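You operate a simulated robot arm through the tools that you are given. There is no shell and no other tool. Be economical: measure what you need, move in short steps, check, and stop when the job is done.

The job below is to be done with a simulated two-armed robot. You get a single attempt, and the scene is never put back.

JOB
Wipe up the spill on the parts table top with the cloth and put it back.

The check looks at the end state, three seconds after you hand in, the way a careful person would. Anything else that was tipped, shoved, dropped, spilled or broken makes it a failure. Flat cloth is picked up by pressing the open fingertips on it (5 to 10 N) and closing them slowly along it; thin cloth reads only 2 to 8 mm in the jaws.

ROBOT AND FRAMES
Two 6-joint arms with two-finger parallel grippers on one trunk, on a base that drives. Base frame: it is fixed to the floor where the robot stands at the start and does not move with it; the origin is under the middle of the robot, x ahead of it, y to its left, z up; the surface under the hand at the start is at about z = 0.76. Units: m, degrees, N and s.
The left shoulder is at the start at [0.08, 0.216, 1.495], the right one opposite. With the tool pointing down near the work surface each hand reaches from about 0.1 to 0.68 m from the robot's upright axis, wherever it stands, measured 20 degrees to its own side. Payload 3.43 kg a hand.
The TCP of each hand is the grasp point between the finger pads, 0.03 m short of the fingertips. In the tool frame z runs along the fingers and y along their closing line. Largest opening 0.094 m; finger width 0.028, thickness 0.01; the body of the gripper, 0.05 by 0.096 m, starts 0.055 m behind the TCP.
Orientation is that of the tool frame in the base frame, as a unit quaternion [w, x, y, z]. With the fingers straight down and closing along the base's y, the tool's x points along the base's -x, its y along +y and its z along -z.

CONTROLS
- The arms move only by the tool move_arm. It takes "left_targets", "right_targets" or both (then of equal length, played together; a hand with none holds still); each is text: rows parted by semicolons, each of 7 numbers parted by spaces: the shift along the base's x, y, z in m, then the turn, a rotation vector about the base's x, y, z in degrees, then the gripper command, from -1 (fully open) to 1 (shut), values between in proportion. In form: dx dy dz ax ay az gripper; .... A call has 1 to 20 rows; each row is the pose to reach, as a shift and turn from the pose commanded when the call began. Rows are played at 5 a second. More than 0.05 m and 8.6 degrees between two rows, or a gripper value outside its range, and nothing of the call is played. A pose out of reach is approached as far as the arm can. The call stops where the force on the tool passes 40 N (or 10 N more than at its start, if that is more) or the arm is blocked; 0.2 s more then pass. The fingers move at their own pace (about 0.072 m/s each) and stop on an object; they squeeze with about 29 N. The grip force told is the motor's: it shows also when the fingers shut on nothing. Time passes only in rows, and 0.2 s behind the last, so rows that repeat a pose let the fingers close. It gives the time, the measured TCP pose, the force on the tool (base axes), the opening and the grip force at its end, in the units of the frame above (readings bear some noise), with the torque about the TCP (base axes, N m) and any sound that the robot's microphone picked up.
- Cameras (640 x 400 px; columns grow to the right, rows downward): "scene" is now at [0.0968, 0.0206, 1.6423]; the picture's right is [0.31, -0.95, 0.00], its down [-0.81, -0.26, -0.52] and it looks along [0.50, 0.16, -0.85] (base axes); focal length 254 px, centre (320, 200). "left" rides on the left gripper at [0.076, -0.014, -0.102] in its tool frame; the picture's right is [0.18, 0.98, 0.00], its down [-0.75, 0.14, -0.64] and it looks along [-0.63, 0.12, 0.77] (tool axes); focal length 243 px, centre (320, 200). "right" rides on the right gripper at [0.076, 0.014, -0.103] in its tool frame; the picture's right is [-0.18, 0.98, 0.00], its down [-0.75, -0.14, -0.64] and it looks along [-0.63, -0.12, 0.77] (tool axes); focal length 243 px, centre (320, 200). There is no depth. A picture from a camera that has moved, and an enlarged one, comes with that camera's place and axes in the base frame and with its lens.
- capture(camera): a new picture of that camera. No time passes.
- move_column(by): slides the trunk up (or, below 0, down) by that many m; the arms and the scene camera ride with it, the base frame stays. It gives what a move gives, with no picture.
- steer(legs): drives the robot by 1 to 6 legs, each [ahead, left, turn to the left] in m, m and degrees, along the robot's own axes; the way and the turn of a leg run together, so that a leg with both is an arc; at most 1.5 m and 180 degrees a leg. The arms and the cameras ride along, it lands a little off, and it stops where it bumps. It gives what a move gives.
- head_to(pan, tilt): turns the head with the scene camera to pan (to the left, within 86 degrees either way) and tilt (down, from -29 to 69), counted from straight ahead of the robot. It gives what a move gives.
- close_up(camera, box): a new picture of the part [left, top, right, bottom] of that camera's present view, enlarged. No time passes.
- finish_job(): hands the job in; it is judged then, once.

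Go step by step. Nothing tells you exact positions but the pictures and the camera data: compare them with the known pose of the tool, close in by small moves and look again before you grip or let go. The budget is 120 turns and 100 pictures, counting those below and the enlarged ones. Unless the task says otherwise, let go and move clear before handing in, and close with one line.

The tools are called after "Request:" as a command line: name --argument value ..., lists and objects as JSON in quotes. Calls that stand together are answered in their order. move_arm: Moves the arms, as the interface text tells. Its arguments: {"type":"object","properties":{"left_targets":{"type":"string"},"right_targets":{"type":"string"}},"required":[]} The other tools are called the same way: move_column (by) slides the trunk up or down; steer (legs) drives the base; head_to (pan, tilt) turns the head that bears the scene camera; capture (camera) takes a picture; close_up (camera, box) takes an enlarged picture of a part of a camera's view; finish_job () hands the job in.

At the start:

```text
clock: 0.0
left_position: [0.4134, 0.5037, 0.9196]
left_ee_rot: [-0.001, -0.001, 1.0, 0.0]
left_wrist_force: [-0.1, 0.3, 0.7]
left_torque: [0.0, 0.02, 0.0]
left_opening: 0.0939
left_grasp_force: 0.0
right_position: [0.5317, -0.0044, 0.941]
right_ee_rot: [0.0, 0.0, 1.0, 0.0]
right_wrist_force: [-0.8, -1.1, 0.0]
right_torque: [0.02, -0.02, 0.01]
right_opening: 0.0938
right_grasp_force: 0.0
trunk travel left (down, up): [-0.725, 0.115]
robot x, y, heading: [-0.0001, -0.0019, -0.1]
head pan, tilt: [17.9, 58.6]
```

scene: 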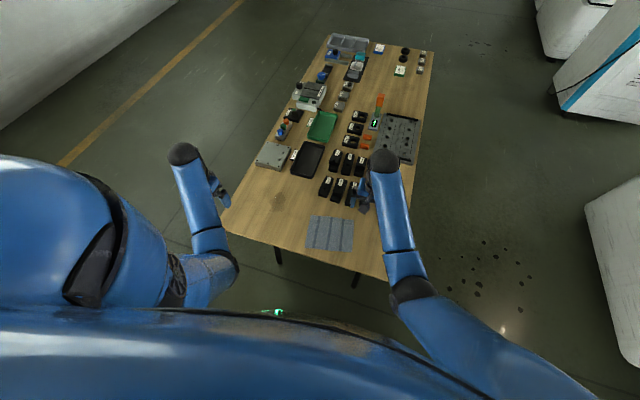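
right: 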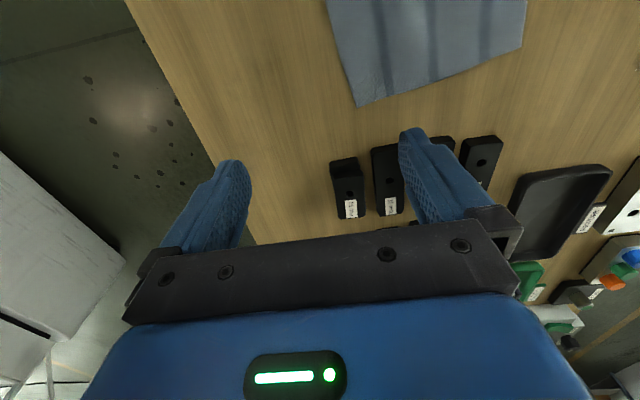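
left: 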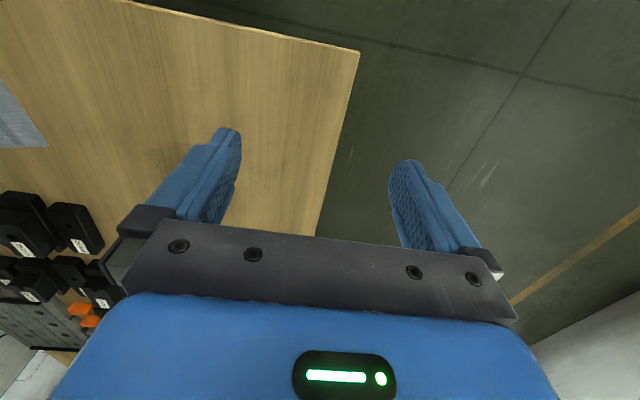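

I see a parts table with a blue-grey cloth near the front edge and a faint dark patch left of it that may be the spill. I'll enlarge both first.

Request:
close_up --camera "scene" --box '[215, 140, 395, 285]'

Request:
close_up --camera "scene" --box '[270, 30, 450, 170]'

Request:
close_up --camera "left" --box '[0, 0, 360, 240]'

```text
2.76 times, centred on (305, 212) of scene
camera zoom: at [0.0968, 0.0206, 1.6423], right [0.31, -0.95, 0.0], down [-0.81, -0.26, -0.52], along [0.5, 0.16, -0.85], focal length 700 px, centre (361, 166)
```

zoom: 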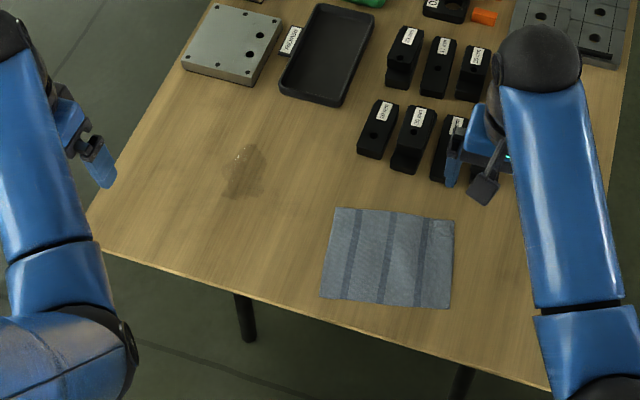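

```text
2.86 times, centred on (360, 100) of scene
camera zoom: at [0.0968, 0.0206, 1.6423], right [0.31, -0.95, 0.0], down [-0.81, -0.26, -0.52], along [0.5, 0.16, -0.85], focal length 725 px, centre (206, 486)
```

zoom: 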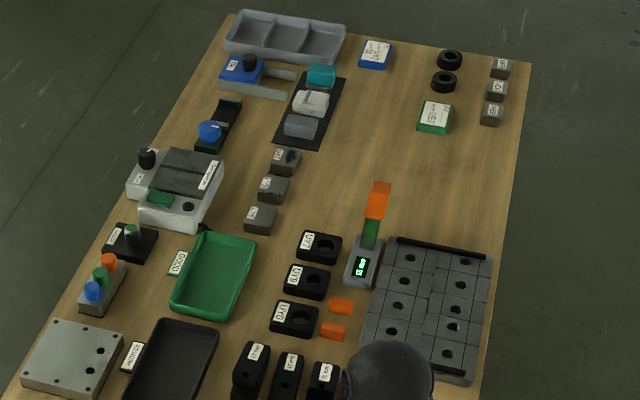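

```text
1.67 times, centred on (180, 120) of left
camera zoom: at [0.3364, 0.487, 1.0218], right [-0.18, 0.98, 0.0], down [0.75, 0.14, 0.64], along [0.63, 0.12, -0.77], focal length 404 px, centre (553, 333)
```

zoom: 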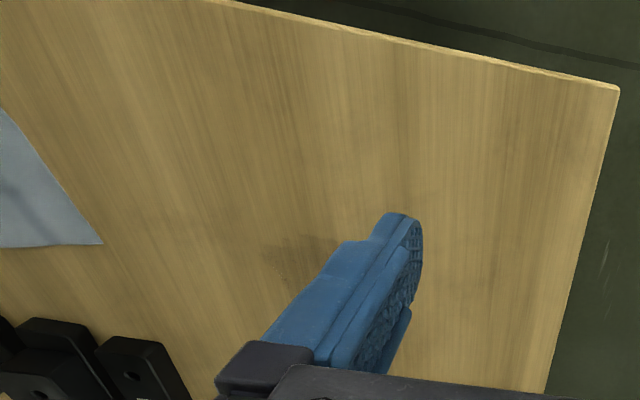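

The cloth lies flat, with its centre near (0.49, 0.10) and turned about 13°. The spill is a wet patch near (0.55, 0.35). I'll move the right hand away and bring the left hand above the cloth's left edge.

Request:
move_arm --right_targets "0 0 0.04 0 0 0 -1; 0 -0.03 0.07 0 0 0 -1; 0 -0.07 0.09 0 0 0 -1; 0 -0.11 0.1 0 0 0 -1; 0 -0.15 0.1 0 0 0 -1; 0 -0.18 0.1 0 0 0 -1; 0 -0.2 0.1 0 0 0 -1; 0 -0.2 0.1 0 0 0 -1; 0 -0.2 0.1 0 0 0 -1" --left_targets "0 -0.02 0 0 0 0 -1; 0.01 -0.06 0 0 0 2 -1; 0.02 -0.105 0 0 0 4 -1; 0.03 -0.15 0 0 0 6 -1; 0.04 -0.195 0 0 0 8 -1; 0.05 -0.24 0 0 0 10 -1; 0.055 -0.285 0 0 0 12 -1; 0.06 -0.325 0 0 0 13 -1; 0.065 -0.35 0 0 0 13 -1"

Request:
capture --camera "scene"

Request:
capture --camera "left"

```text
clock: 2.0
left_position: [0.478, 0.1524, 0.9178]
left_ee_rot: [-0.001, -0.114, 0.994, 0.001]
left_wrist_force: [-0.3, -0.9, 0.2]
left_torque: [-0.03, -0.01, 0.0]
left_opening: 0.0943
left_grasp_force: 0.0
right_position: [0.569, -0.1977, 0.9756]
right_ee_rot: [0.0, 0.0, 1.0, -0.001]
right_wrist_force: [-0.6, 0.7, 0.1]
right_torque: [-0.02, 0.01, 0.03]
right_opening: 0.0941
right_grasp_force: 0.1
right hand out of reach, approached as far as the arm can: row 2, 3, 4, 5, 6, 7, 8, 9
trunk travel left (down, up): [-0.725, 0.115]
robot x, y, heading: [0.0002, -0.0017, -0.1]
head pan, tilt: [17.9, 58.6]
```

```text
93 pictures are left
camera scene: at [0.0974, 0.0197, 1.6423], right [0.31, -0.95, 0.0], down [-0.81, -0.26, -0.52], along [0.5, 0.16, -0.85], focal length 254 px, centre (320, 200)
```

scene: 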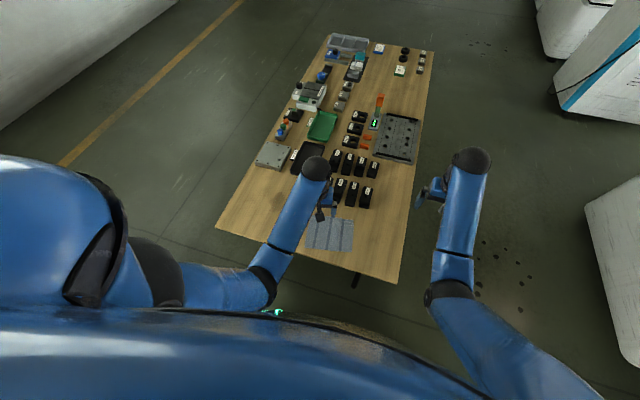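

```text
92 pictures are left
camera left: at [0.4062, 0.1201, 1.0201], right [-0.4, 0.92, 0.0], down [0.7, 0.31, 0.64], along [0.59, 0.26, -0.77], focal length 243 px, centre (320, 200)
```

left: 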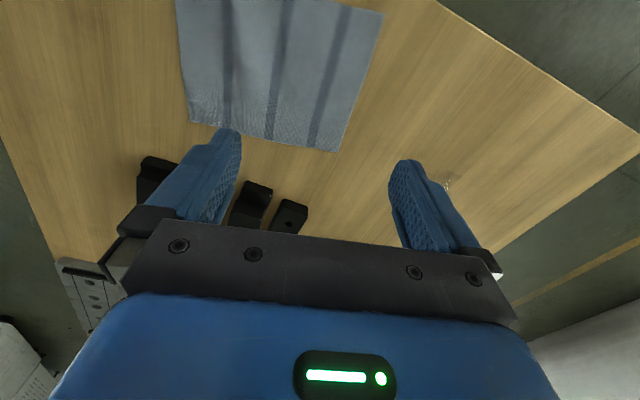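

Both views agree on the cloth's left edge, with its midpoint near (0.466, 0.186). I'll narrow the jaws and come down to just above the cloth.

Request:
move_arm --left_targets "-0.004 -0.006 -0.04 0 0 0 -0.5; -0.004 -0.006 -0.08 0 0 0 -0.1; -0.004 -0.006 -0.105 0 0 0 -0.1; -0.004 -0.006 -0.115 0 0 0 -0.1; -0.004 -0.006 -0.115 0 0 0 -0.1"

Request:
capture --camera "left"

```text
clock: 3.2
left_position: [0.475, 0.148, 0.8042]
left_ee_rot: [-0.001, -0.113, 0.994, 0.0]
left_wrist_force: [0.2, 0.3, 0.4]
left_torque: [0.04, -0.02, -0.05]
left_opening: 0.0519
left_grasp_force: 0.0
right_position: [0.5677, -0.1965, 0.9764]
right_ee_rot: [0.002, 0.0, 1.0, 0.0]
right_wrist_force: [0.0, 0.0, 0.4]
right_torque: [0.03, 0.02, 0.0]
right_opening: 0.0937
right_grasp_force: 0.1
trunk travel left (down, up): [-0.725, 0.115]
robot x, y, heading: [0.0018, 0.0021, -0.0]
head pan, tilt: [17.9, 58.6]
```

```text
91 pictures are left
camera left: at [0.4031, 0.1147, 0.9074], right [-0.4, 0.92, 0.0], down [0.7, 0.31, 0.64], along [0.59, 0.26, -0.77], focal length 243 px, centre (320, 200)
```

left: 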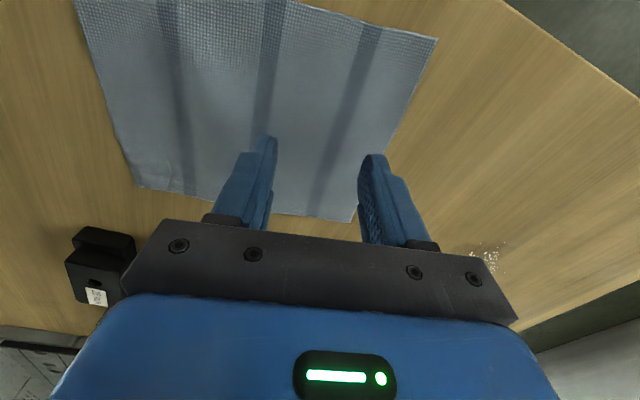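

The left finger will land just inside the edge, so I'll shift 8 mm further in and come down gently until it touches.

Request:
move_arm --left_targets "0.002 -0.008 0 0 0 0 -0.1; 0.002 -0.008 -0.006 0 0 0 -0.1; 0.002 -0.008 -0.01 0 0 0 -0.1; 0.002 -0.008 -0.012 0 0 0 -0.1; 0.002 -0.008 -0.012 0 0 0 -0.1"

```text
clock: 4.4
left_position: [0.4754, 0.1389, 0.7941]
left_ee_rot: [0.001, -0.114, 0.993, -0.001]
left_wrist_force: [-0.2, 0.1, -0.2]
left_torque: [0.0, 0.03, 0.01]
left_opening: 0.0516
left_grasp_force: 0.1
right_position: [0.5691, -0.1957, 0.9759]
right_ee_rot: [0.0, 0.0, 1.0, 0.0]
right_wrist_force: [-1.2, -1.0, -0.9]
right_torque: [0.01, 0.02, 0.02]
right_opening: 0.0939
right_grasp_force: 0.1
trunk travel left (down, up): [-0.725, 0.115]
robot x, y, heading: [0.0005, -0.0, -0.2]
head pan, tilt: [17.9, 58.6]
```

There's no contact yet, so I'll go lower in 2 mm steps.

Request:
move_arm --left_targets "0 0 -0.002 0 0 0 -0.1; 0 0 -0.003 0 0 0 -0.1; 0 0 -0.004 0 0 0 -0.1; 0 0 -0.004 0 0 0 -0.1"

```text
clock: 5.4
left_position: [0.4761, 0.1392, 0.7909]
left_ee_rot: [0.003, -0.113, 0.994, 0.0]
left_wrist_force: [-1.2, 2.4, 24.1]
left_torque: [0.33, 0.25, -0.02]
left_opening: 0.0519
left_grasp_force: 0.1
right_position: [0.5656, -0.1967, 0.9783]
right_ee_rot: [0.002, 0.0, 1.0, 0.0]
right_wrist_force: [-0.4, -0.6, 0.1]
right_torque: [0.0, 0.01, -0.03]
right_opening: 0.0941
right_grasp_force: 0.0
trunk travel left (down, up): [-0.725, 0.115]
robot x, y, heading: [-0.0003, -0.0019, -0.0]
head pan, tilt: [17.9, 58.6]
```

24 N is too hard, so I'll ease up a little.

Request:
move_arm --left_targets "0 0 0.001 0 0 0 -0.1; 0 0 0.0015 0 0 0 -0.1"

```text
clock: 6.0
left_position: [0.4754, 0.1383, 0.7907]
left_ee_rot: [0.001, -0.114, 0.994, 0.0]
left_wrist_force: [3.1, 3.5, 18.3]
left_torque: [0.26, 0.0, -0.03]
left_opening: 0.0517
left_grasp_force: 0.4
right_position: [0.5668, -0.1967, 0.9766]
right_ee_rot: [0.001, 0.0, 1.0, 0.0]
right_wrist_force: [0.1, -0.2, -0.6]
right_torque: [0.0, -0.02, -0.02]
right_opening: 0.0942
right_grasp_force: 0.0
trunk travel left (down, up): [-0.725, 0.115]
robot x, y, heading: [-0.0027, 0.002, 0.1]
head pan, tilt: [17.9, 58.6]
```

Request:
move_arm --left_targets "0 0 0.001 0 0 0 -0.1; 0 0 0.0022 0 0 0 -0.1"

```text
clock: 6.6
left_position: [0.4743, 0.1383, 0.7914]
left_ee_rot: [-0.002, -0.113, 0.994, 0.001]
left_wrist_force: [0.7, -0.7, 1.8]
left_torque: [-0.04, 0.02, 0.02]
left_opening: 0.0518
left_grasp_force: 0.1
right_position: [0.5687, -0.1958, 0.9754]
right_ee_rot: [0.002, 0.0, 1.0, 0.0]
right_wrist_force: [0.2, -0.3, -0.2]
right_torque: [-0.02, 0.0, 0.0]
right_opening: 0.0938
right_grasp_force: 0.0
trunk travel left (down, up): [-0.725, 0.115]
robot x, y, heading: [-0.0022, -0.0008, -0.1]
head pan, tilt: [17.9, 58.6]
```

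That's barely touching. I'll press down about 1 mm and close slowly.

Request:
move_arm --left_targets "0 0 -0.0008 0 0 0 -0.1; 0 0 -0.001 0 0 0 -0.1; 0 0 -0.001 0 0 0 0; 0 0 -0.001 0 0 0 0.1; 0 0 -0.001 0 0 0 0.2; 0 0 -0.001 0 0 0 0.3"

Request:
capture --camera "left"

```text
clock: 8.0
left_position: [0.4766, 0.1388, 0.7922]
left_ee_rot: [0.0, -0.113, 0.994, 0.001]
left_wrist_force: [0.4, -0.4, 0.0]
left_torque: [0.02, 0.01, -0.02]
left_opening: 0.0328
left_grasp_force: 0.0
right_position: [0.568, -0.1973, 0.9767]
right_ee_rot: [0.0, 0.0, 1.0, 0.0]
right_wrist_force: [-1.3, 0.1, -0.5]
right_torque: [0.0, 0.0, 0.02]
right_opening: 0.0941
right_grasp_force: 0.0
trunk travel left (down, up): [-0.725, 0.115]
robot x, y, heading: [0.0025, -0.0024, 0.2]
head pan, tilt: [17.9, 58.6]
```

```text
90 pictures are left
camera left: at [0.4048, 0.1058, 0.8939], right [-0.4, 0.92, 0.0], down [0.7, 0.31, 0.64], along [0.59, 0.26, -0.77], focal length 243 px, centre (320, 200)
```

left: 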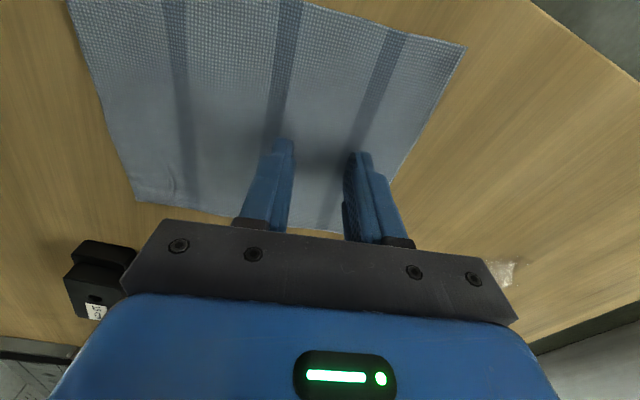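

The press was lost and the jaws slid over without gathering the cloth. I'll reopen them, press more firmly and check the force.

Request:
move_arm --left_targets "0 0 0.003 0 0 0 -0.1; 0 0 0.003 0 0 0 -0.1; 0 0 0 0 0 0 -0.1; 0 0 -0.0006 0 0 0 -0.1; 0 0 -0.0008 0 0 0 -0.1; 0 0 -0.0008 0 0 0 -0.1"

```text
clock: 9.4
left_position: [0.4767, 0.1401, 0.7908]
left_ee_rot: [0.0, -0.113, 0.994, 0.0]
left_wrist_force: [-0.6, -0.2, 3.2]
left_torque: [-0.01, -0.02, 0.04]
left_opening: 0.0517
left_grasp_force: 0.1
right_position: [0.5671, -0.1949, 0.9762]
right_ee_rot: [0.001, 0.0, 1.0, 0.0]
right_wrist_force: [-0.5, 0.0, 0.7]
right_torque: [0.03, -0.01, 0.0]
right_opening: 0.094
right_grasp_force: 0.0
trunk travel left (down, up): [-0.725, 0.115]
robot x, y, heading: [0.0006, -0.0017, 0.0]
head pan, tilt: [17.9, 58.6]
```

Request:
move_arm --left_targets "0 0 -0.0006 0 0 0 -0.1; 0 0 -0.0008 0 0 0 -0.1"

```text
clock: 10.0
left_position: [0.4754, 0.138, 0.7916]
left_ee_rot: [0.001, -0.113, 0.994, 0.0]
left_wrist_force: [0.1, -0.5, 11.2]
left_torque: [0.1, 0.09, 0.03]
left_opening: 0.0517
left_grasp_force: 0.1
right_position: [0.5665, -0.1968, 0.9764]
right_ee_rot: [0.001, 0.001, 1.0, 0.0]
right_wrist_force: [-0.1, 0.0, -0.7]
right_torque: [-0.01, 0.0, -0.02]
right_opening: 0.0938
right_grasp_force: 0.0
trunk travel left (down, up): [-0.725, 0.115]
robot x, y, heading: [-0.0007, -0.0018, -0.1]
head pan, tilt: [17.9, 58.6]
```

About 11 N now. I'll close a little and check the force.

Request:
move_arm --left_targets "0 0 0 0 0 0 -0.05; 0 0 0 0 0 0 0.02; 0 0 0 0 0 0 0.1; 0 0 0 0 0 0 0.15"

Request:
capture --camera "left"

```text
clock: 11.0
left_position: [0.4764, 0.1382, 0.7908]
left_ee_rot: [0.002, -0.113, 0.994, 0.0]
left_wrist_force: [1.6, 0.3, 16.9]
left_torque: [0.09, 0.05, 0.01]
left_opening: 0.0405
left_grasp_force: 0.7
right_position: [0.5675, -0.197, 0.9764]
right_ee_rot: [0.001, 0.0, 1.0, 0.001]
right_wrist_force: [0.4, 0.5, -0.1]
right_torque: [0.01, 0.03, -0.01]
right_opening: 0.094
right_grasp_force: 0.0
trunk travel left (down, up): [-0.725, 0.115]
robot x, y, heading: [0.0021, 0.0003, -0.1]
head pan, tilt: [17.9, 58.6]
```

```text
89 pictures are left
camera left: at [0.4039, 0.1057, 0.893], right [-0.4, 0.92, 0.0], down [0.7, 0.31, 0.64], along [0.59, 0.26, -0.77], focal length 243 px, centre (320, 200)
```

left: 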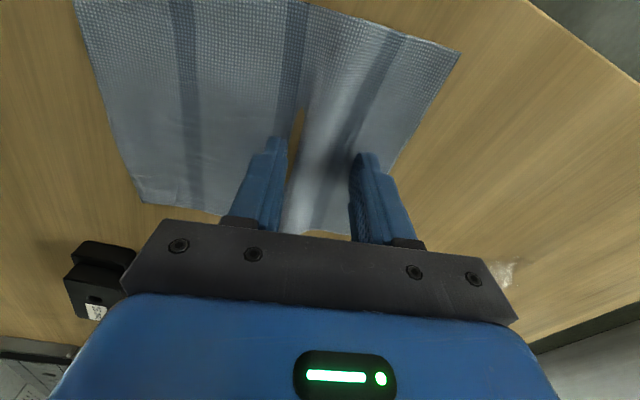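

A ridge is rising between the fingers, so I'll keep closing.

Request:
move_arm --left_targets "0 0 0.0004 0 0 0 0.22; 0 0 0.0004 0 0 0 0.3; 0 0 0.0004 0 0 0 0.4; 0 0 0.0004 0 0 0 0.5; 0 0 0.0004 0 0 0 0.6; 0 0 0.0004 0 0 0 0.7"

Request:
capture --camera "left"

```text
clock: 12.4
left_position: [0.4758, 0.1387, 0.7908]
left_ee_rot: [0.002, -0.113, 0.994, 0.0]
left_wrist_force: [-1.3, 0.4, 14.4]
left_torque: [0.03, 0.05, 0.02]
left_opening: 0.014
left_grasp_force: 0.0
right_position: [0.5673, -0.1972, 0.9775]
right_ee_rot: [0.001, 0.0, 1.0, 0.0]
right_wrist_force: [-0.1, 0.7, 0.2]
right_torque: [0.0, 0.03, -0.01]
right_opening: 0.0938
right_grasp_force: 0.0
trunk travel left (down, up): [-0.725, 0.115]
robot x, y, heading: [-0.001, 0.0, -0.0]
head pan, tilt: [17.9, 58.6]
```

```text
88 pictures are left
camera left: at [0.4034, 0.1059, 0.8931], right [-0.4, 0.92, 0.0], down [0.7, 0.31, 0.64], along [0.59, 0.26, -0.77], focal length 243 px, centre (320, 200)
```

left: 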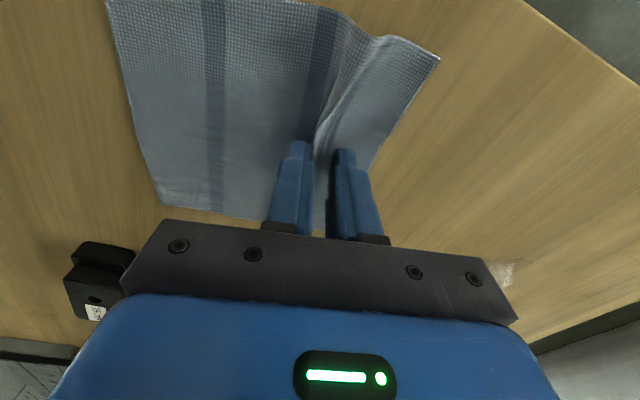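

The fold is between the fingers, so I'll shut them on it.

Request:
move_arm --left_targets "0 0 0.0003 0 0 0 0.8; 0 0 0.0003 0 0 0 0.9; 0 0 0.0003 0 0 0 1; 0 0 0.0003 0 0 0 1; 0 0 0.0003 0 0 0 1"

Request:
capture --camera "left"

```text
clock: 13.6
left_position: [0.4756, 0.1391, 0.7915]
left_ee_rot: [-0.001, -0.113, 0.994, -0.001]
left_wrist_force: [-1.2, -1.0, 10.4]
left_torque: [-0.03, 0.02, -0.02]
left_opening: 0.0021
left_grasp_force: 28.8
right_position: [0.5673, -0.1979, 0.9765]
right_ee_rot: [0.0, 0.0, 1.0, 0.0]
right_wrist_force: [0.4, 0.1, 1.3]
right_torque: [0.01, -0.02, 0.0]
right_opening: 0.094
right_grasp_force: 0.0
trunk travel left (down, up): [-0.725, 0.115]
robot x, y, heading: [-0.0009, -0.0011, 0.4]
head pan, tilt: [17.9, 58.6]
```

```text
87 pictures are left
camera left: at [0.4037, 0.1057, 0.8932], right [-0.4, 0.92, 0.0], down [0.7, 0.31, 0.64], along [0.59, 0.26, -0.77], focal length 243 px, centre (320, 200)
```

left: 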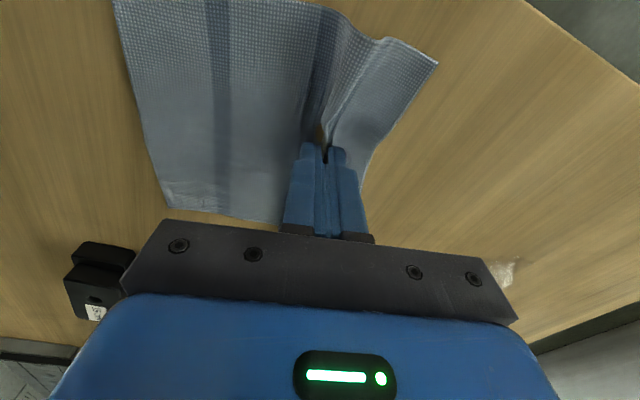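

The jaws read 2.1 mm at 29 N, which fits a pinched cloth. I'll lift it 5 cm to check.

Request:
move_arm --left_targets "0 0 0.01 0 0 0 1; 0 0 0.025 0 0 0 1; 0 0 0.04 0 0 0 1; 0 0 0.05 0 0 0 1; 0 0 0.05 0 0 0 1"

Request:
capture --camera "left"

Request:
close_up --camera "scene" --box '[215, 140, 395, 285]'

```text
clock: 14.8
left_position: [0.4751, 0.1388, 0.8401]
left_ee_rot: [0.001, -0.113, 0.994, 0.0]
left_wrist_force: [-0.2, -0.6, -0.2]
left_torque: [-0.04, 0.0, 0.01]
left_opening: 0.0019
left_grasp_force: 29.4
right_position: [0.568, -0.1963, 0.977]
right_ee_rot: [0.001, 0.0, 1.0, 0.0]
right_wrist_force: [-1.0, 0.0, 0.7]
right_torque: [0.01, -0.01, -0.01]
right_opening: 0.0939
right_grasp_force: 0.0
trunk travel left (down, up): [-0.725, 0.115]
robot x, y, heading: [-0.0005, 0.0019, -0.0]
head pan, tilt: [17.9, 58.6]
```

```text
86 pictures are left
camera left: at [0.404, 0.1055, 0.943], right [-0.4, 0.92, 0.0], down [0.7, 0.31, 0.64], along [0.59, 0.26, -0.77], focal length 243 px, centre (320, 200)
```

left: 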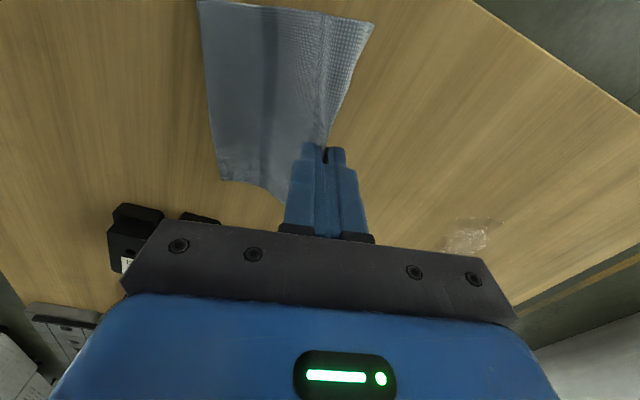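

```text
2.76 times, centred on (305, 212) of scene
camera zoom: at [0.0967, 0.0204, 1.6424], right [0.31, -0.95, 0.0], down [-0.81, -0.26, -0.52], along [0.5, 0.16, -0.85], focal length 700 px, centre (361, 166)
```

zoom: 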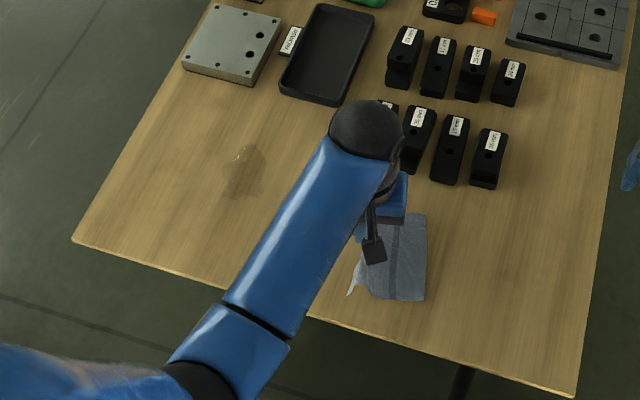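

The cloth is held. I'll carry it to the right side of the spill, lower it and drag it left across the spill with light pressure.

Request:
move_arm --left_targets "0.02 0.04 0.03 0 0 0 1; 0.05 0.08 0.03 0 0 0 1; 0.075 0.11 0.01 0 0 0 1; 0.075 0.13 -0.02 0 0 0 1; 0.075 0.145 -0.04 0 0 0 1; 0.075 0.15 -0.047 0 0 0 1; 0.075 0.155 -0.0485 0 0 0 1; 0.075 0.165 -0.0487 0 0 0 1; 0.075 0.175 -0.0487 0 0 0 1"

Request:
capture --camera "left"

```text
refused: row 1 steps farther than a row can; nothing moved
```

```text
84 pictures are left
camera left: at [0.404, 0.1055, 0.943], right [-0.4, 0.92, 0.0], down [0.7, 0.31, 0.64], along [0.59, 0.26, -0.77], focal length 243 px, centre (320, 200)
```

left: 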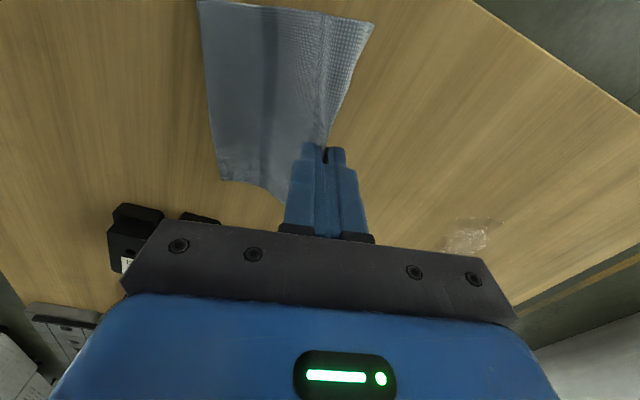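

The step was too large, so I'll use smaller rows.

Request:
move_arm --left_targets "0.015 0.03 0.02 0 0 0 1; 0.035 0.06 0.03 0 0 0 1; 0.055 0.09 0.02 0 0 0 1; 0.07 0.11 0.0 0 0 0 1; 0.07 0.13 -0.025 0 0 0 1; 0.07 0.14 -0.04 0 0 0 1; 0.07 0.15 -0.047 0 0 0 1; 0.07 0.155 -0.0487 0 0 0 1; 0.07 0.165 -0.0487 0 0 0 1; 0.07 0.175 -0.0487 0 0 0 1"

Request:
capture --camera "left"

```text
clock: 17.0
left_position: [0.5461, 0.3129, 0.7922]
left_ee_rot: [0.001, -0.113, 0.994, 0.0]
left_wrist_force: [0.2, -0.9, 4.3]
left_torque: [-0.07, 0.04, 0.04]
left_opening: 0.002
left_grasp_force: 28.9
right_position: [0.5685, -0.1957, 0.9767]
right_ee_rot: [0.001, 0.0, 1.0, 0.0]
right_wrist_force: [-0.2, -0.2, -0.3]
right_torque: [-0.04, 0.0, 0.0]
right_opening: 0.094
right_grasp_force: 0.0
trunk travel left (down, up): [-0.725, 0.115]
robot x, y, heading: [-0.0007, -0.0021, 0.1]
head pan, tilt: [17.9, 58.6]
```

```text
83 pictures are left
camera left: at [0.4747, 0.2802, 0.8936], right [-0.4, 0.92, 0.0], down [0.7, 0.31, 0.64], along [0.59, 0.26, -0.77], focal length 243 px, centre (320, 200)
```

left: 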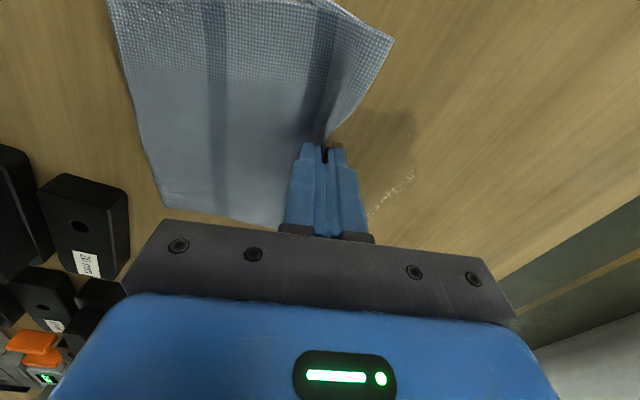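

The cloth trails flat and the spill is right beside the fingers. I'll drag on to the left across it.

Request:
move_arm --left_targets "0 0.01 -0.0002 0 0 0 1; 0 0.02 -0.0002 0 0 0 1; 0 0.03 -0.0002 0 0 0 1; 0 0.04 -0.0002 0 0 0 1; 0 0.05 -0.0002 0 0 0 1; 0 0.06 -0.0002 0 0 0 1; 0 0.07 -0.0002 0 0 0 1; 0 0.08 -0.0002 0 0 0 1; 0 0.09 -0.0002 0 0 0 1; 0 0.1 -0.0002 0 0 0 1"

Request:
capture --camera "left"

Request:
close_up --camera "scene" --box '[215, 140, 395, 285]'

```text
clock: 19.2
left_position: [0.5453, 0.4139, 0.7918]
left_ee_rot: [0.0, -0.113, 0.994, 0.0]
left_wrist_force: [-0.6, -0.6, 0.6]
left_torque: [-0.01, -0.01, -0.02]
left_opening: 0.0019
left_grasp_force: 29.4
right_position: [0.568, -0.1967, 0.9762]
right_ee_rot: [0.0, 0.0, 1.0, 0.0]
right_wrist_force: [0.2, 0.1, 0.3]
right_torque: [0.04, 0.0, 0.0]
right_opening: 0.094
right_grasp_force: 0.1
trunk travel left (down, up): [-0.725, 0.115]
robot x, y, heading: [-0.0021, -0.0002, -0.1]
head pan, tilt: [17.9, 58.6]
```

```text
82 pictures are left
camera left: at [0.4745, 0.3817, 0.8939], right [-0.4, 0.92, 0.0], down [0.7, 0.31, 0.64], along [0.59, 0.26, -0.77], focal length 243 px, centre (320, 200)
```

left: 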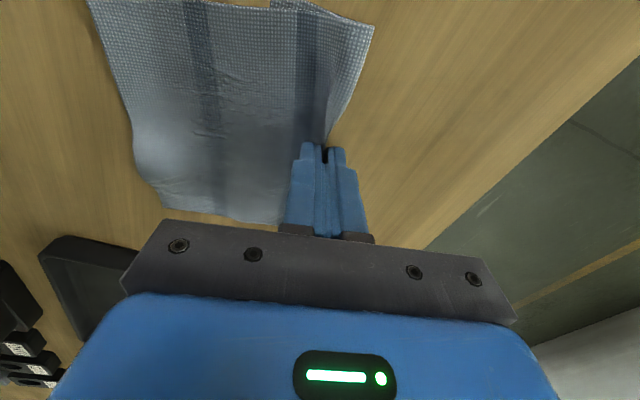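

```text
2.76 times, centred on (305, 212) of scene
camera zoom: at [0.097, 0.0209, 1.6423], right [0.31, -0.95, 0.0], down [-0.81, -0.26, -0.52], along [0.5, 0.16, -0.85], focal length 700 px, centre (361, 166)
```

zoom: 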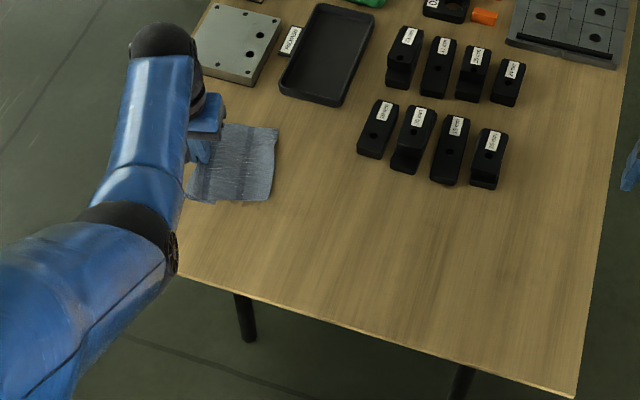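

The first stroke is done. I'll lift straight up and inspect the spot.

Request:
move_arm --left_targets "0 0 0.03 0 0 0 1; 0 0 0.07 0 0 0 1; 0 0 0.11 0 0 0 1; 0 0 0.15 0 0 0 1; 0 0 0.16 0 0 0 1; 0 0 0.16 0 0 0 1"

Request:
capture --camera "left"

Request:
close_up --camera "scene" --box '[235, 160, 315, 210]'

```text
clock: 20.6
left_position: [0.5438, 0.4144, 0.9507]
left_ee_rot: [0.0, -0.114, 0.993, 0.0]
left_wrist_force: [0.4, 0.1, 0.3]
left_torque: [0.0, 0.02, 0.0]
left_opening: 0.0021
left_grasp_force: 28.9
right_position: [0.5687, -0.1946, 0.9769]
right_ee_rot: [0.0, 0.0, 1.0, 0.0]
right_wrist_force: [-0.5, 0.1, -1.2]
right_torque: [0.01, -0.02, 0.01]
right_opening: 0.0942
right_grasp_force: 0.1
trunk travel left (down, up): [-0.725, 0.115]
robot x, y, heading: [-0.0011, 0.0002, 0.0]
head pan, tilt: [17.9, 58.6]
```

```text
80 pictures are left
camera left: at [0.4732, 0.3811, 1.0537], right [-0.4, 0.92, 0.0], down [0.7, 0.31, 0.64], along [0.59, 0.26, -0.77], focal length 243 px, centre (320, 200)
```

left: 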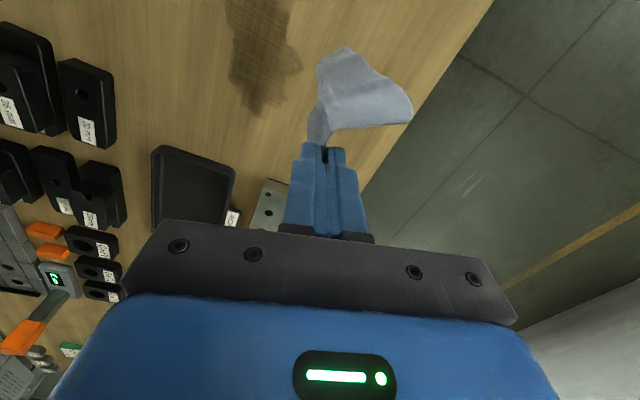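

```text
8.00 times, centred on (275, 185) of scene
camera zoom: at [0.0971, 0.0207, 1.6423], right [0.31, -0.95, 0.0], down [-0.81, -0.26, -0.52], along [0.5, 0.16, -0.85], focal length 2030 px, centre (680, 320)
```

zoom: 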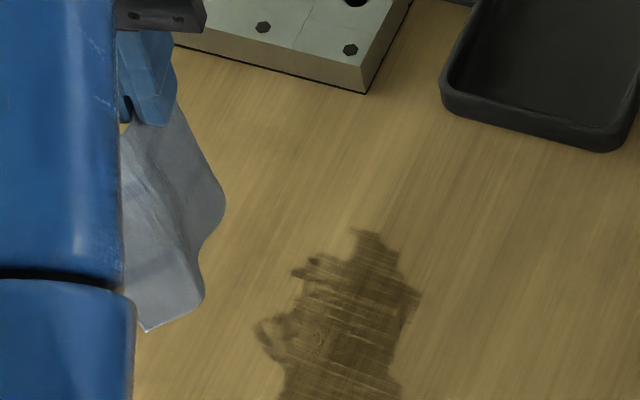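

The spill looks partly wiped, with streaks. I'll check its full extent.

Request:
close_up --camera "scene" --box '[240, 170, 320, 220]'

```text
8.00 times, centred on (280, 195) of scene
camera zoom: at [0.0971, 0.0207, 1.6423], right [0.31, -0.95, 0.0], down [-0.81, -0.26, -0.52], along [0.5, 0.16, -0.85], focal length 2030 px, centre (640, 240)
```

zoom: 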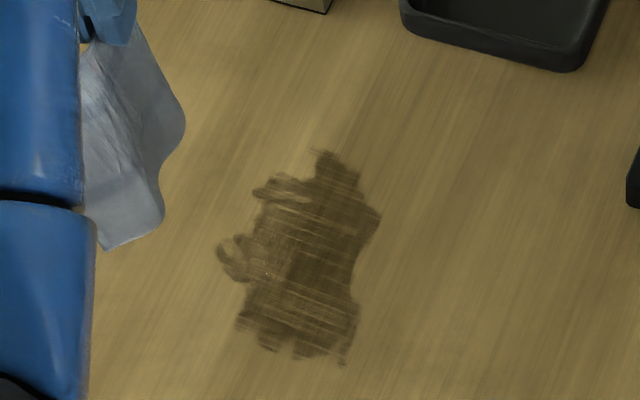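

The wet patch spans about x 0.50–0.61 and y 0.30–0.39, so it needs firmer and fuller coverage. I'll go back to its right side, set down and wipe in a raster with more pressure.

Request:
move_arm --left_targets "-0.01 -0.04 0 0 0 0 1; -0.02 -0.08 0 0 0 0 1; -0.035 -0.12 0 0 0 0 1; -0.045 -0.16 0 0 0 0 1; -0.045 -0.165 -0.045 0 0 0 1; -0.045 -0.155 -0.09 0 0 0 1; -0.045 -0.14 -0.13 0 0 0 1; -0.045 -0.13 -0.152 0 0 0 1; -0.045 -0.125 -0.159 0 0 0 1; -0.045 -0.12 -0.1602 0 0 0 1; -0.045 -0.12 -0.1605 0 0 0 1"

Request:
capture --camera "left"

```text
clock: 23.0
left_position: [0.5011, 0.2939, 0.7925]
left_ee_rot: [0.001, -0.113, 0.994, 0.0]
left_wrist_force: [-0.7, -1.2, 2.5]
left_torque: [-0.05, -0.04, -0.03]
left_opening: 0.0023
left_grasp_force: 29.4
left hand out of reach, approached as far as the arm can: row 4
right_position: [0.5671, -0.1971, 0.9766]
right_ee_rot: [0.001, 0.0, 1.0, -0.001]
right_wrist_force: [-0.3, -1.0, 0.5]
right_torque: [-0.01, 0.04, 0.0]
right_opening: 0.094
right_grasp_force: 0.0
trunk travel left (down, up): [-0.725, 0.115]
robot x, y, heading: [0.0017, 0.0023, 0.2]
head pan, tilt: [17.9, 58.6]
```

```text
77 pictures are left
camera left: at [0.429, 0.2605, 0.8937], right [-0.4, 0.92, 0.0], down [0.7, 0.31, 0.64], along [0.59, 0.26, -0.77], focal length 243 px, centre (320, 200)
```

left: 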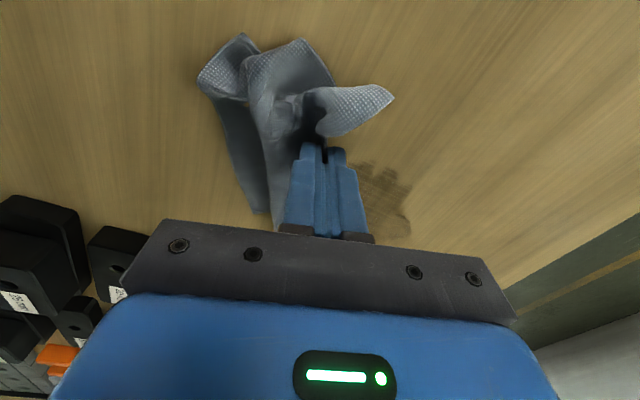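

The cloth bunched up like a small mop under the tips, which is fine for wiping. Now I'll raster over the spill with a bit more pressure.

Request:
move_arm --left_targets "0.03 0.005 -0.0004 0 0 0 1; 0.06 0.005 -0.0005 0 0 0 1; 0.09 0.005 -0.0005 0 0 0 1; 0.115 0.01 -0.0005 0 0 0 1; 0.115 0.025 -0.0005 0 0 0 1; 0.085 0.025 -0.0005 0 0 0 1; 0.055 0.025 -0.0005 0 0 0 1; 0.025 0.025 -0.0005 0 0 0 1; 0 0.03 -0.0005 0 0 0 1; 0 0.045 -0.0005 0 0 0 1; 0.03 0.045 -0.0005 0 0 0 1; 0.06 0.045 -0.0005 0 0 0 1; 0.09 0.045 -0.0005 0 0 0 1; 0.115 0.05 -0.0005 0 0 0 1; 0.115 0.065 -0.0005 0 0 0 1; 0.085 0.065 -0.0005 0 0 0 1; 0.055 0.065 -0.0005 0 0 0 1; 0.025 0.065 -0.0005 0 0 0 1; 0 0.07 -0.0005 0 0 0 1"

Request:
capture --camera "left"

```text
clock: 27.0
left_position: [0.5015, 0.3628, 0.7921]
left_ee_rot: [0.002, -0.113, 0.994, 0.0]
left_wrist_force: [5.9, -1.6, 15.4]
left_torque: [-0.06, -0.21, 0.04]
left_opening: 0.002
left_grasp_force: 29.7
right_position: [0.5653, -0.198, 0.9774]
right_ee_rot: [0.002, 0.0, 1.0, 0.0]
right_wrist_force: [-0.7, 1.5, -0.2]
right_torque: [0.01, -0.03, 0.03]
right_opening: 0.0938
right_grasp_force: 0.1
trunk travel left (down, up): [-0.725, 0.115]
robot x, y, heading: [0.0002, -0.0005, -0.1]
head pan, tilt: [17.9, 58.6]
```

```text
76 pictures are left
camera left: at [0.4291, 0.3301, 0.8933], right [-0.4, 0.92, 0.0], down [0.7, 0.31, 0.64], along [0.59, 0.26, -0.76], focal length 243 px, centre (320, 200)
```

left: 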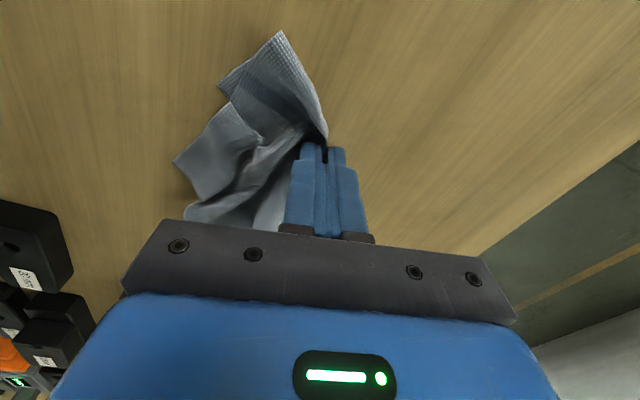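

The right amount of pressure shows (15 N). I'll finish the last rows on the left side and lift to inspect.

Request:
move_arm --left_targets "0 0.015 0.0002 0 0 0 1; 0.03 0.015 0.0002 0 0 0 1; 0.06 0.015 0.0002 0 0 0 1; 0.09 0.015 0.0002 0 0 0 1; 0.115 0.015 0 0 0 0 1; 0.115 0.03 0 0 0 0 1; 0.085 0.03 0 0 0 0 1; 0.055 0.03 0 0 0 0 1; 0.04 0.035 0.03 0 0 0 1; 0.04 0.045 0.07 0 0 0 1; 0.04 0.055 0.11 0 0 0 1; 0.04 0.055 0.15 0 0 0 1; 0.04 0.055 0.16 0 0 0 1; 0.04 0.055 0.16 0 0 0 1"

Request:
capture --camera "left"

Request:
close_up --camera "scene" --box '[240, 170, 320, 220]'

```text
clock: 30.0
left_position: [0.5403, 0.4193, 0.9518]
left_ee_rot: [-0.001, -0.113, 0.994, 0.0]
left_wrist_force: [0.3, -0.4, 0.4]
left_torque: [-0.02, -0.01, -0.01]
left_opening: 0.0021
left_grasp_force: 28.5
left hand out of reach, approached as far as the arm can: row 5, 6
right_position: [0.5678, -0.196, 0.9765]
right_ee_rot: [0.0, 0.0, 1.0, 0.0]
right_wrist_force: [0.7, 0.5, -0.3]
right_torque: [0.02, -0.02, -0.01]
right_opening: 0.0941
right_grasp_force: 0.1
trunk travel left (down, up): [-0.725, 0.115]
robot x, y, heading: [-0.0001, 0.0036, 0.2]
head pan, tilt: [17.9, 58.6]
```

```text
75 pictures are left
camera left: at [0.4694, 0.3865, 1.0542], right [-0.4, 0.92, 0.0], down [0.7, 0.31, 0.64], along [0.59, 0.26, -0.77], focal length 243 px, centre (320, 200)
```

left: 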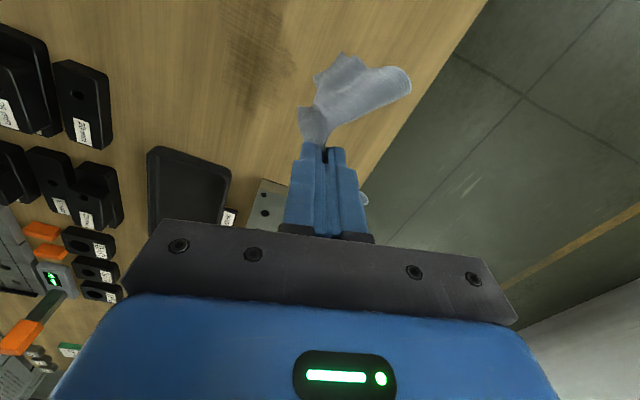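

```text
8.00 times, centred on (280, 195) of scene
camera zoom: at [0.0971, 0.0208, 1.6423], right [0.31, -0.95, 0.0], down [-0.81, -0.26, -0.52], along [0.5, 0.16, -0.85], focal length 2030 px, centre (640, 240)
```

zoom: 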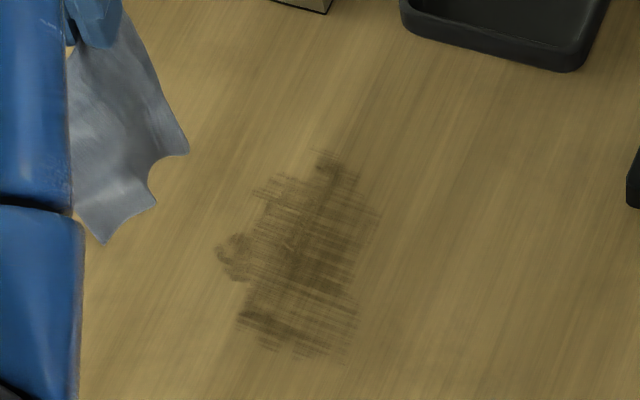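

It's fading clearly, so I'll do another finer raster pass over the same area.

Request:
move_arm --left_targets "-0.01 -0.035 -0.03 0 0 0 1; -0.02 -0.07 -0.06 0 0 0 1; -0.03 -0.1 -0.09 0 0 0 1; -0.035 -0.12 -0.13 0 0 0 1; -0.035 -0.12 -0.154 0 0 0 1; -0.035 -0.12 -0.1595 0 0 0 1; -0.035 -0.12 -0.16 0 0 0 1; -0.005 -0.12 -0.16 0 0 0 1; 0.025 -0.12 -0.16 0 0 0 1; 0.055 -0.115 -0.16 0 0 0 1; 0.075 -0.11 -0.16 0 0 0 1; 0.075 -0.1 -0.16 0 0 0 1; 0.045 -0.105 -0.16 0 0 0 1; 0.015 -0.105 -0.16 0 0 0 1; -0.015 -0.105 -0.16 0 0 0 1; -0.04 -0.105 -0.16 0 0 0 1; -0.04 -0.09 -0.16 0 0 0 1"

```text
clock: 33.6
left_position: [0.5, 0.3258, 0.7921]
left_ee_rot: [0.0, -0.113, 0.994, 0.0]
left_wrist_force: [-0.5, -9.4, 24.9]
left_torque: [-0.34, 0.07, 0.04]
left_opening: 0.0021
left_grasp_force: 29.3
right_position: [0.5656, -0.1986, 0.9761]
right_ee_rot: [0.002, 0.001, 1.0, 0.002]
right_wrist_force: [0.6, 0.5, -0.1]
right_torque: [0.01, -0.01, 0.03]
right_opening: 0.094
right_grasp_force: 0.0
trunk travel left (down, up): [-0.725, 0.115]
robot x, y, heading: [0.0031, 0.0002, 0.1]
head pan, tilt: [17.9, 58.6]
```

Request:
move_arm --left_targets "0.03 0 0.0007 0 0 0 1; 0.06 0 0.0007 0 0 0 1; 0.09 0 0.0007 0 0 0 1; 0.115 0 0.0007 0 0 0 1; 0.115 0.014 0.0007 0 0 0 1; 0.085 0.014 0.0007 0 0 0 1; 0.055 0.014 0.0007 0 0 0 1; 0.025 0.014 0.0007 0 0 0 1; 0 0.014 0.0007 0 0 0 1; 0 0.028 0.0007 0 0 0 1; 0.03 0.028 0.0007 0 0 0 1; 0.06 0.028 0.0007 0 0 0 1; 0.09 0.028 0.0007 0 0 0 1; 0.115 0.028 0.0007 0 0 0 1; 0.115 0.042 0.0007 0 0 0 1; 0.085 0.042 0.0007 0 0 0 1; 0.055 0.042 0.0007 0 0 0 1; 0.025 0.042 0.0007 0 0 0 1; 0 0.042 0.0007 0 0 0 1; 0 0.056 0.0007 0 0 0 1"

Request:
move_arm --left_targets "0.03 0 0 0 0 0 1; 0.06 0 0 0 0 0 1; 0.09 0 0 0 0 0 1; 0.11 0 0 0 0 0 1; 0.105 0.014 0 0 0 0 1; 0.085 0.014 0 0 0 0 1; 0.055 0.014 0 0 0 0 1; 0.025 0.014 0 0 0 0 1; 0.04 0.025 0.03 0 0 0 1; 0.04 0.035 0.07 0 0 0 1; 0.04 0.04 0.11 0 0 0 1; 0.04 0.04 0.15 0 0 0 1; 0.04 0.04 0.16 0 0 0 1; 0.04 0.04 0.16 0 0 0 1"

Request:
close_up --camera "scene" --box '[240, 170, 320, 220]'

```text
clock: 36.9
left_position: [0.6073, 0.3706, 0.7941]
left_ee_rot: [-0.001, -0.114, 0.994, -0.001]
left_wrist_force: [-0.4, 0.0, 0.2]
left_torque: [0.02, -0.04, 0.0]
left_opening: 0.0021
left_grasp_force: 28.6
right_position: [0.5658, -0.1974, 0.9771]
right_ee_rot: [0.002, 0.001, 1.0, 0.0]
right_wrist_force: [-0.1, 0.1, 0.6]
right_torque: [0.01, 0.01, -0.01]
right_opening: 0.0939
right_grasp_force: 0.0
trunk travel left (down, up): [-0.725, 0.115]
robot x, y, heading: [0.0029, -0.0023, -0.2]
head pan, tilt: [17.9, 58.6]
stopped in row 16 (left hand): the force on the tool passed its limit at 94 N (the readings are from after the stop); the commanded pose is now the measured one
```

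```text
clock: 39.9
left_position: [0.6493, 0.4115, 0.9505]
left_ee_rot: [-0.001, -0.114, 0.994, -0.001]
left_wrist_force: [-0.3, 0.1, 0.0]
left_torque: [-0.02, 0.01, -0.02]
left_opening: 0.0021
left_grasp_force: 28.9
left hand out of reach, approached as far as the arm can: row 1, 2, 3, 4, 5, 6, 7, 8, 9
right_position: [0.5697, -0.1959, 0.9769]
right_ee_rot: [0.0, -0.001, 1.0, -0.001]
right_wrist_force: [-0.9, 0.2, 0.1]
right_torque: [0.0, 0.0, 0.02]
right_opening: 0.0942
right_grasp_force: 0.2
trunk travel left (down, up): [-0.725, 0.115]
robot x, y, heading: [0.0035, -0.0008, -0.0]
head pan, tilt: [17.9, 58.6]
```

```text
8.00 times, centred on (280, 195) of scene
camera zoom: at [0.0975, 0.0209, 1.6423], right [0.31, -0.95, 0.0], down [-0.81, -0.26, -0.52], along [0.5, 0.16, -0.85], focal length 2030 px, centre (640, 240)
```

zoom: 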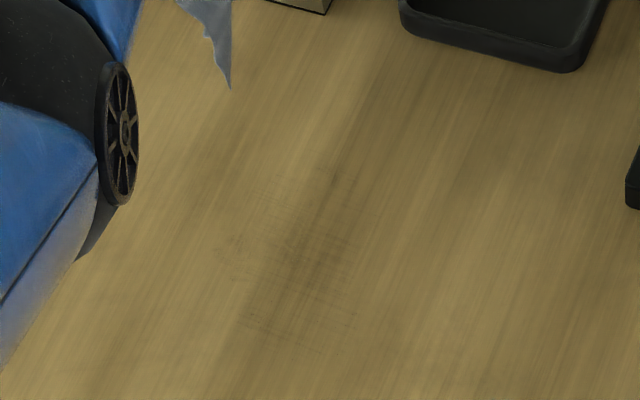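

The spill is almost gone. The second call ran from an unplanned pose after the stop, so I'll check that nothing was disturbed.

Request:
capture --camera "left"

Request:
close_up --camera "scene" --box '[215, 120, 395, 265]'

```text
72 pictures are left
camera left: at [0.5777, 0.3772, 1.0542], right [-0.4, 0.92, 0.0], down [0.7, 0.31, 0.64], along [0.59, 0.26, -0.77], focal length 243 px, centre (320, 200)
```

left: 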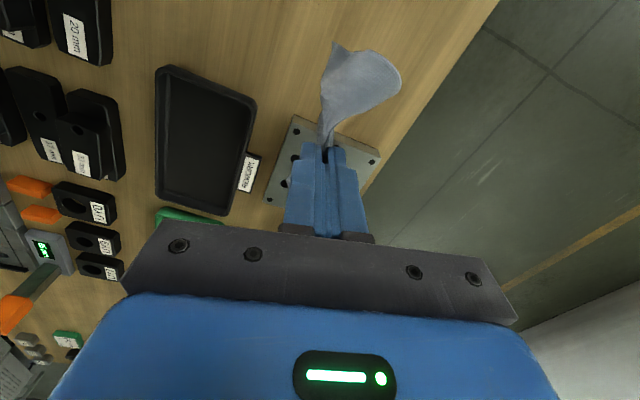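

```text
2.76 times, centred on (305, 192) of scene
camera zoom: at [0.0975, 0.0209, 1.6423], right [0.31, -0.95, 0.0], down [-0.81, -0.26, -0.52], along [0.5, 0.16, -0.85], focal length 700 px, centre (361, 221)
```

zoom: 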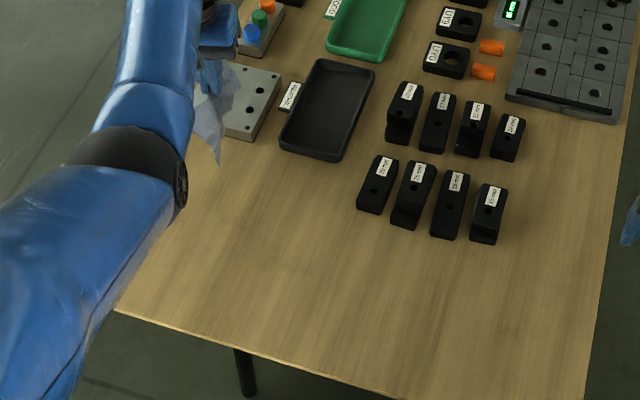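

Nothing was disturbed. I'll move back and lower for one last pass, feeling for contact first.

Request:
move_arm --left_targets "-0.035 -0.01 0 0 0 0 1; -0.075 -0.02 0 0 0 0 1; -0.11 -0.04 -0.01 0 0 0 1; -0.125 -0.07 -0.04 0 0 0 1; -0.13 -0.09 -0.075 0 0 0 1; -0.135 -0.105 -0.11 0 0 0 1; -0.14 -0.11 -0.14 0 0 0 1; -0.14 -0.11 -0.155 0 0 0 1; -0.14 -0.11 -0.159 0 0 0 1; -0.14 -0.11 -0.1605 0 0 0 1; -0.14 -0.11 -0.1605 0 0 0 1"

```text
clock: 42.3
left_position: [0.5079, 0.302, 0.792]
left_ee_rot: [0.0, -0.113, 0.994, 0.0]
left_wrist_force: [0.7, 2.5, 14.7]
left_torque: [0.1, -0.04, 0.05]
left_opening: 0.002
left_grasp_force: 29.0
right_position: [0.5677, -0.1971, 0.9777]
right_ee_rot: [0.0, 0.0, 1.0, -0.001]
right_wrist_force: [0.2, -0.2, -0.2]
right_torque: [-0.01, -0.01, 0.0]
right_opening: 0.0942
right_grasp_force: 0.0
trunk travel left (down, up): [-0.725, 0.115]
robot x, y, heading: [-0.0035, -0.0012, 0.1]
head pan, tilt: [17.9, 58.6]
```

Request:
move_arm --left_targets "0.03 0 0.0003 0 0 0 1; 0.06 0 0.0003 0 0 0 1; 0.09 0.005 0.0003 0 0 0 1; 0.09 0.015 0.0003 0 0 0 1; 0.06 0.015 0.0003 0 0 0 1; 0.03 0.015 0.0003 0 0 0 1; 0 0.015 0.0003 0 0 0 1; -0.005 0.03 0.0003 0 0 0 1; 0.025 0.03 0.0003 0 0 0 1; 0.055 0.03 0.0003 0 0 0 1; 0.09 0.03 0.0003 0 0 0 1; 0.09 0.044 0.0003 0 0 0 1; 0.06 0.044 0.0003 0 0 0 1; 0.03 0.044 0.0003 0 0 0 1; 0 0.044 0.0003 0 0 0 1; 0 0.058 0.0003 0 0 0 1; 0.03 0.058 0.0003 0 0 0 1; 0.06 0.058 0.0003 0 0 0 1; 0.085 0.058 0.0003 0 0 0 1"

```text
clock: 46.3
left_position: [0.5951, 0.3581, 0.7931]
left_ee_rot: [-0.001, -0.113, 0.994, -0.001]
left_wrist_force: [-5.5, -0.9, 13.3]
left_torque: [-0.02, 0.13, 0.01]
left_opening: 0.0022
left_grasp_force: 28.8
right_position: [0.5674, -0.1967, 0.9759]
right_ee_rot: [0.0, 0.0, 1.0, -0.001]
right_wrist_force: [0.1, 0.1, 0.5]
right_torque: [0.01, 0.01, 0.0]
right_opening: 0.094
right_grasp_force: 0.0
trunk travel left (down, up): [-0.725, 0.115]
robot x, y, heading: [-0.0018, -0.0034, 0.0]
head pan, tilt: [17.9, 58.6]
```

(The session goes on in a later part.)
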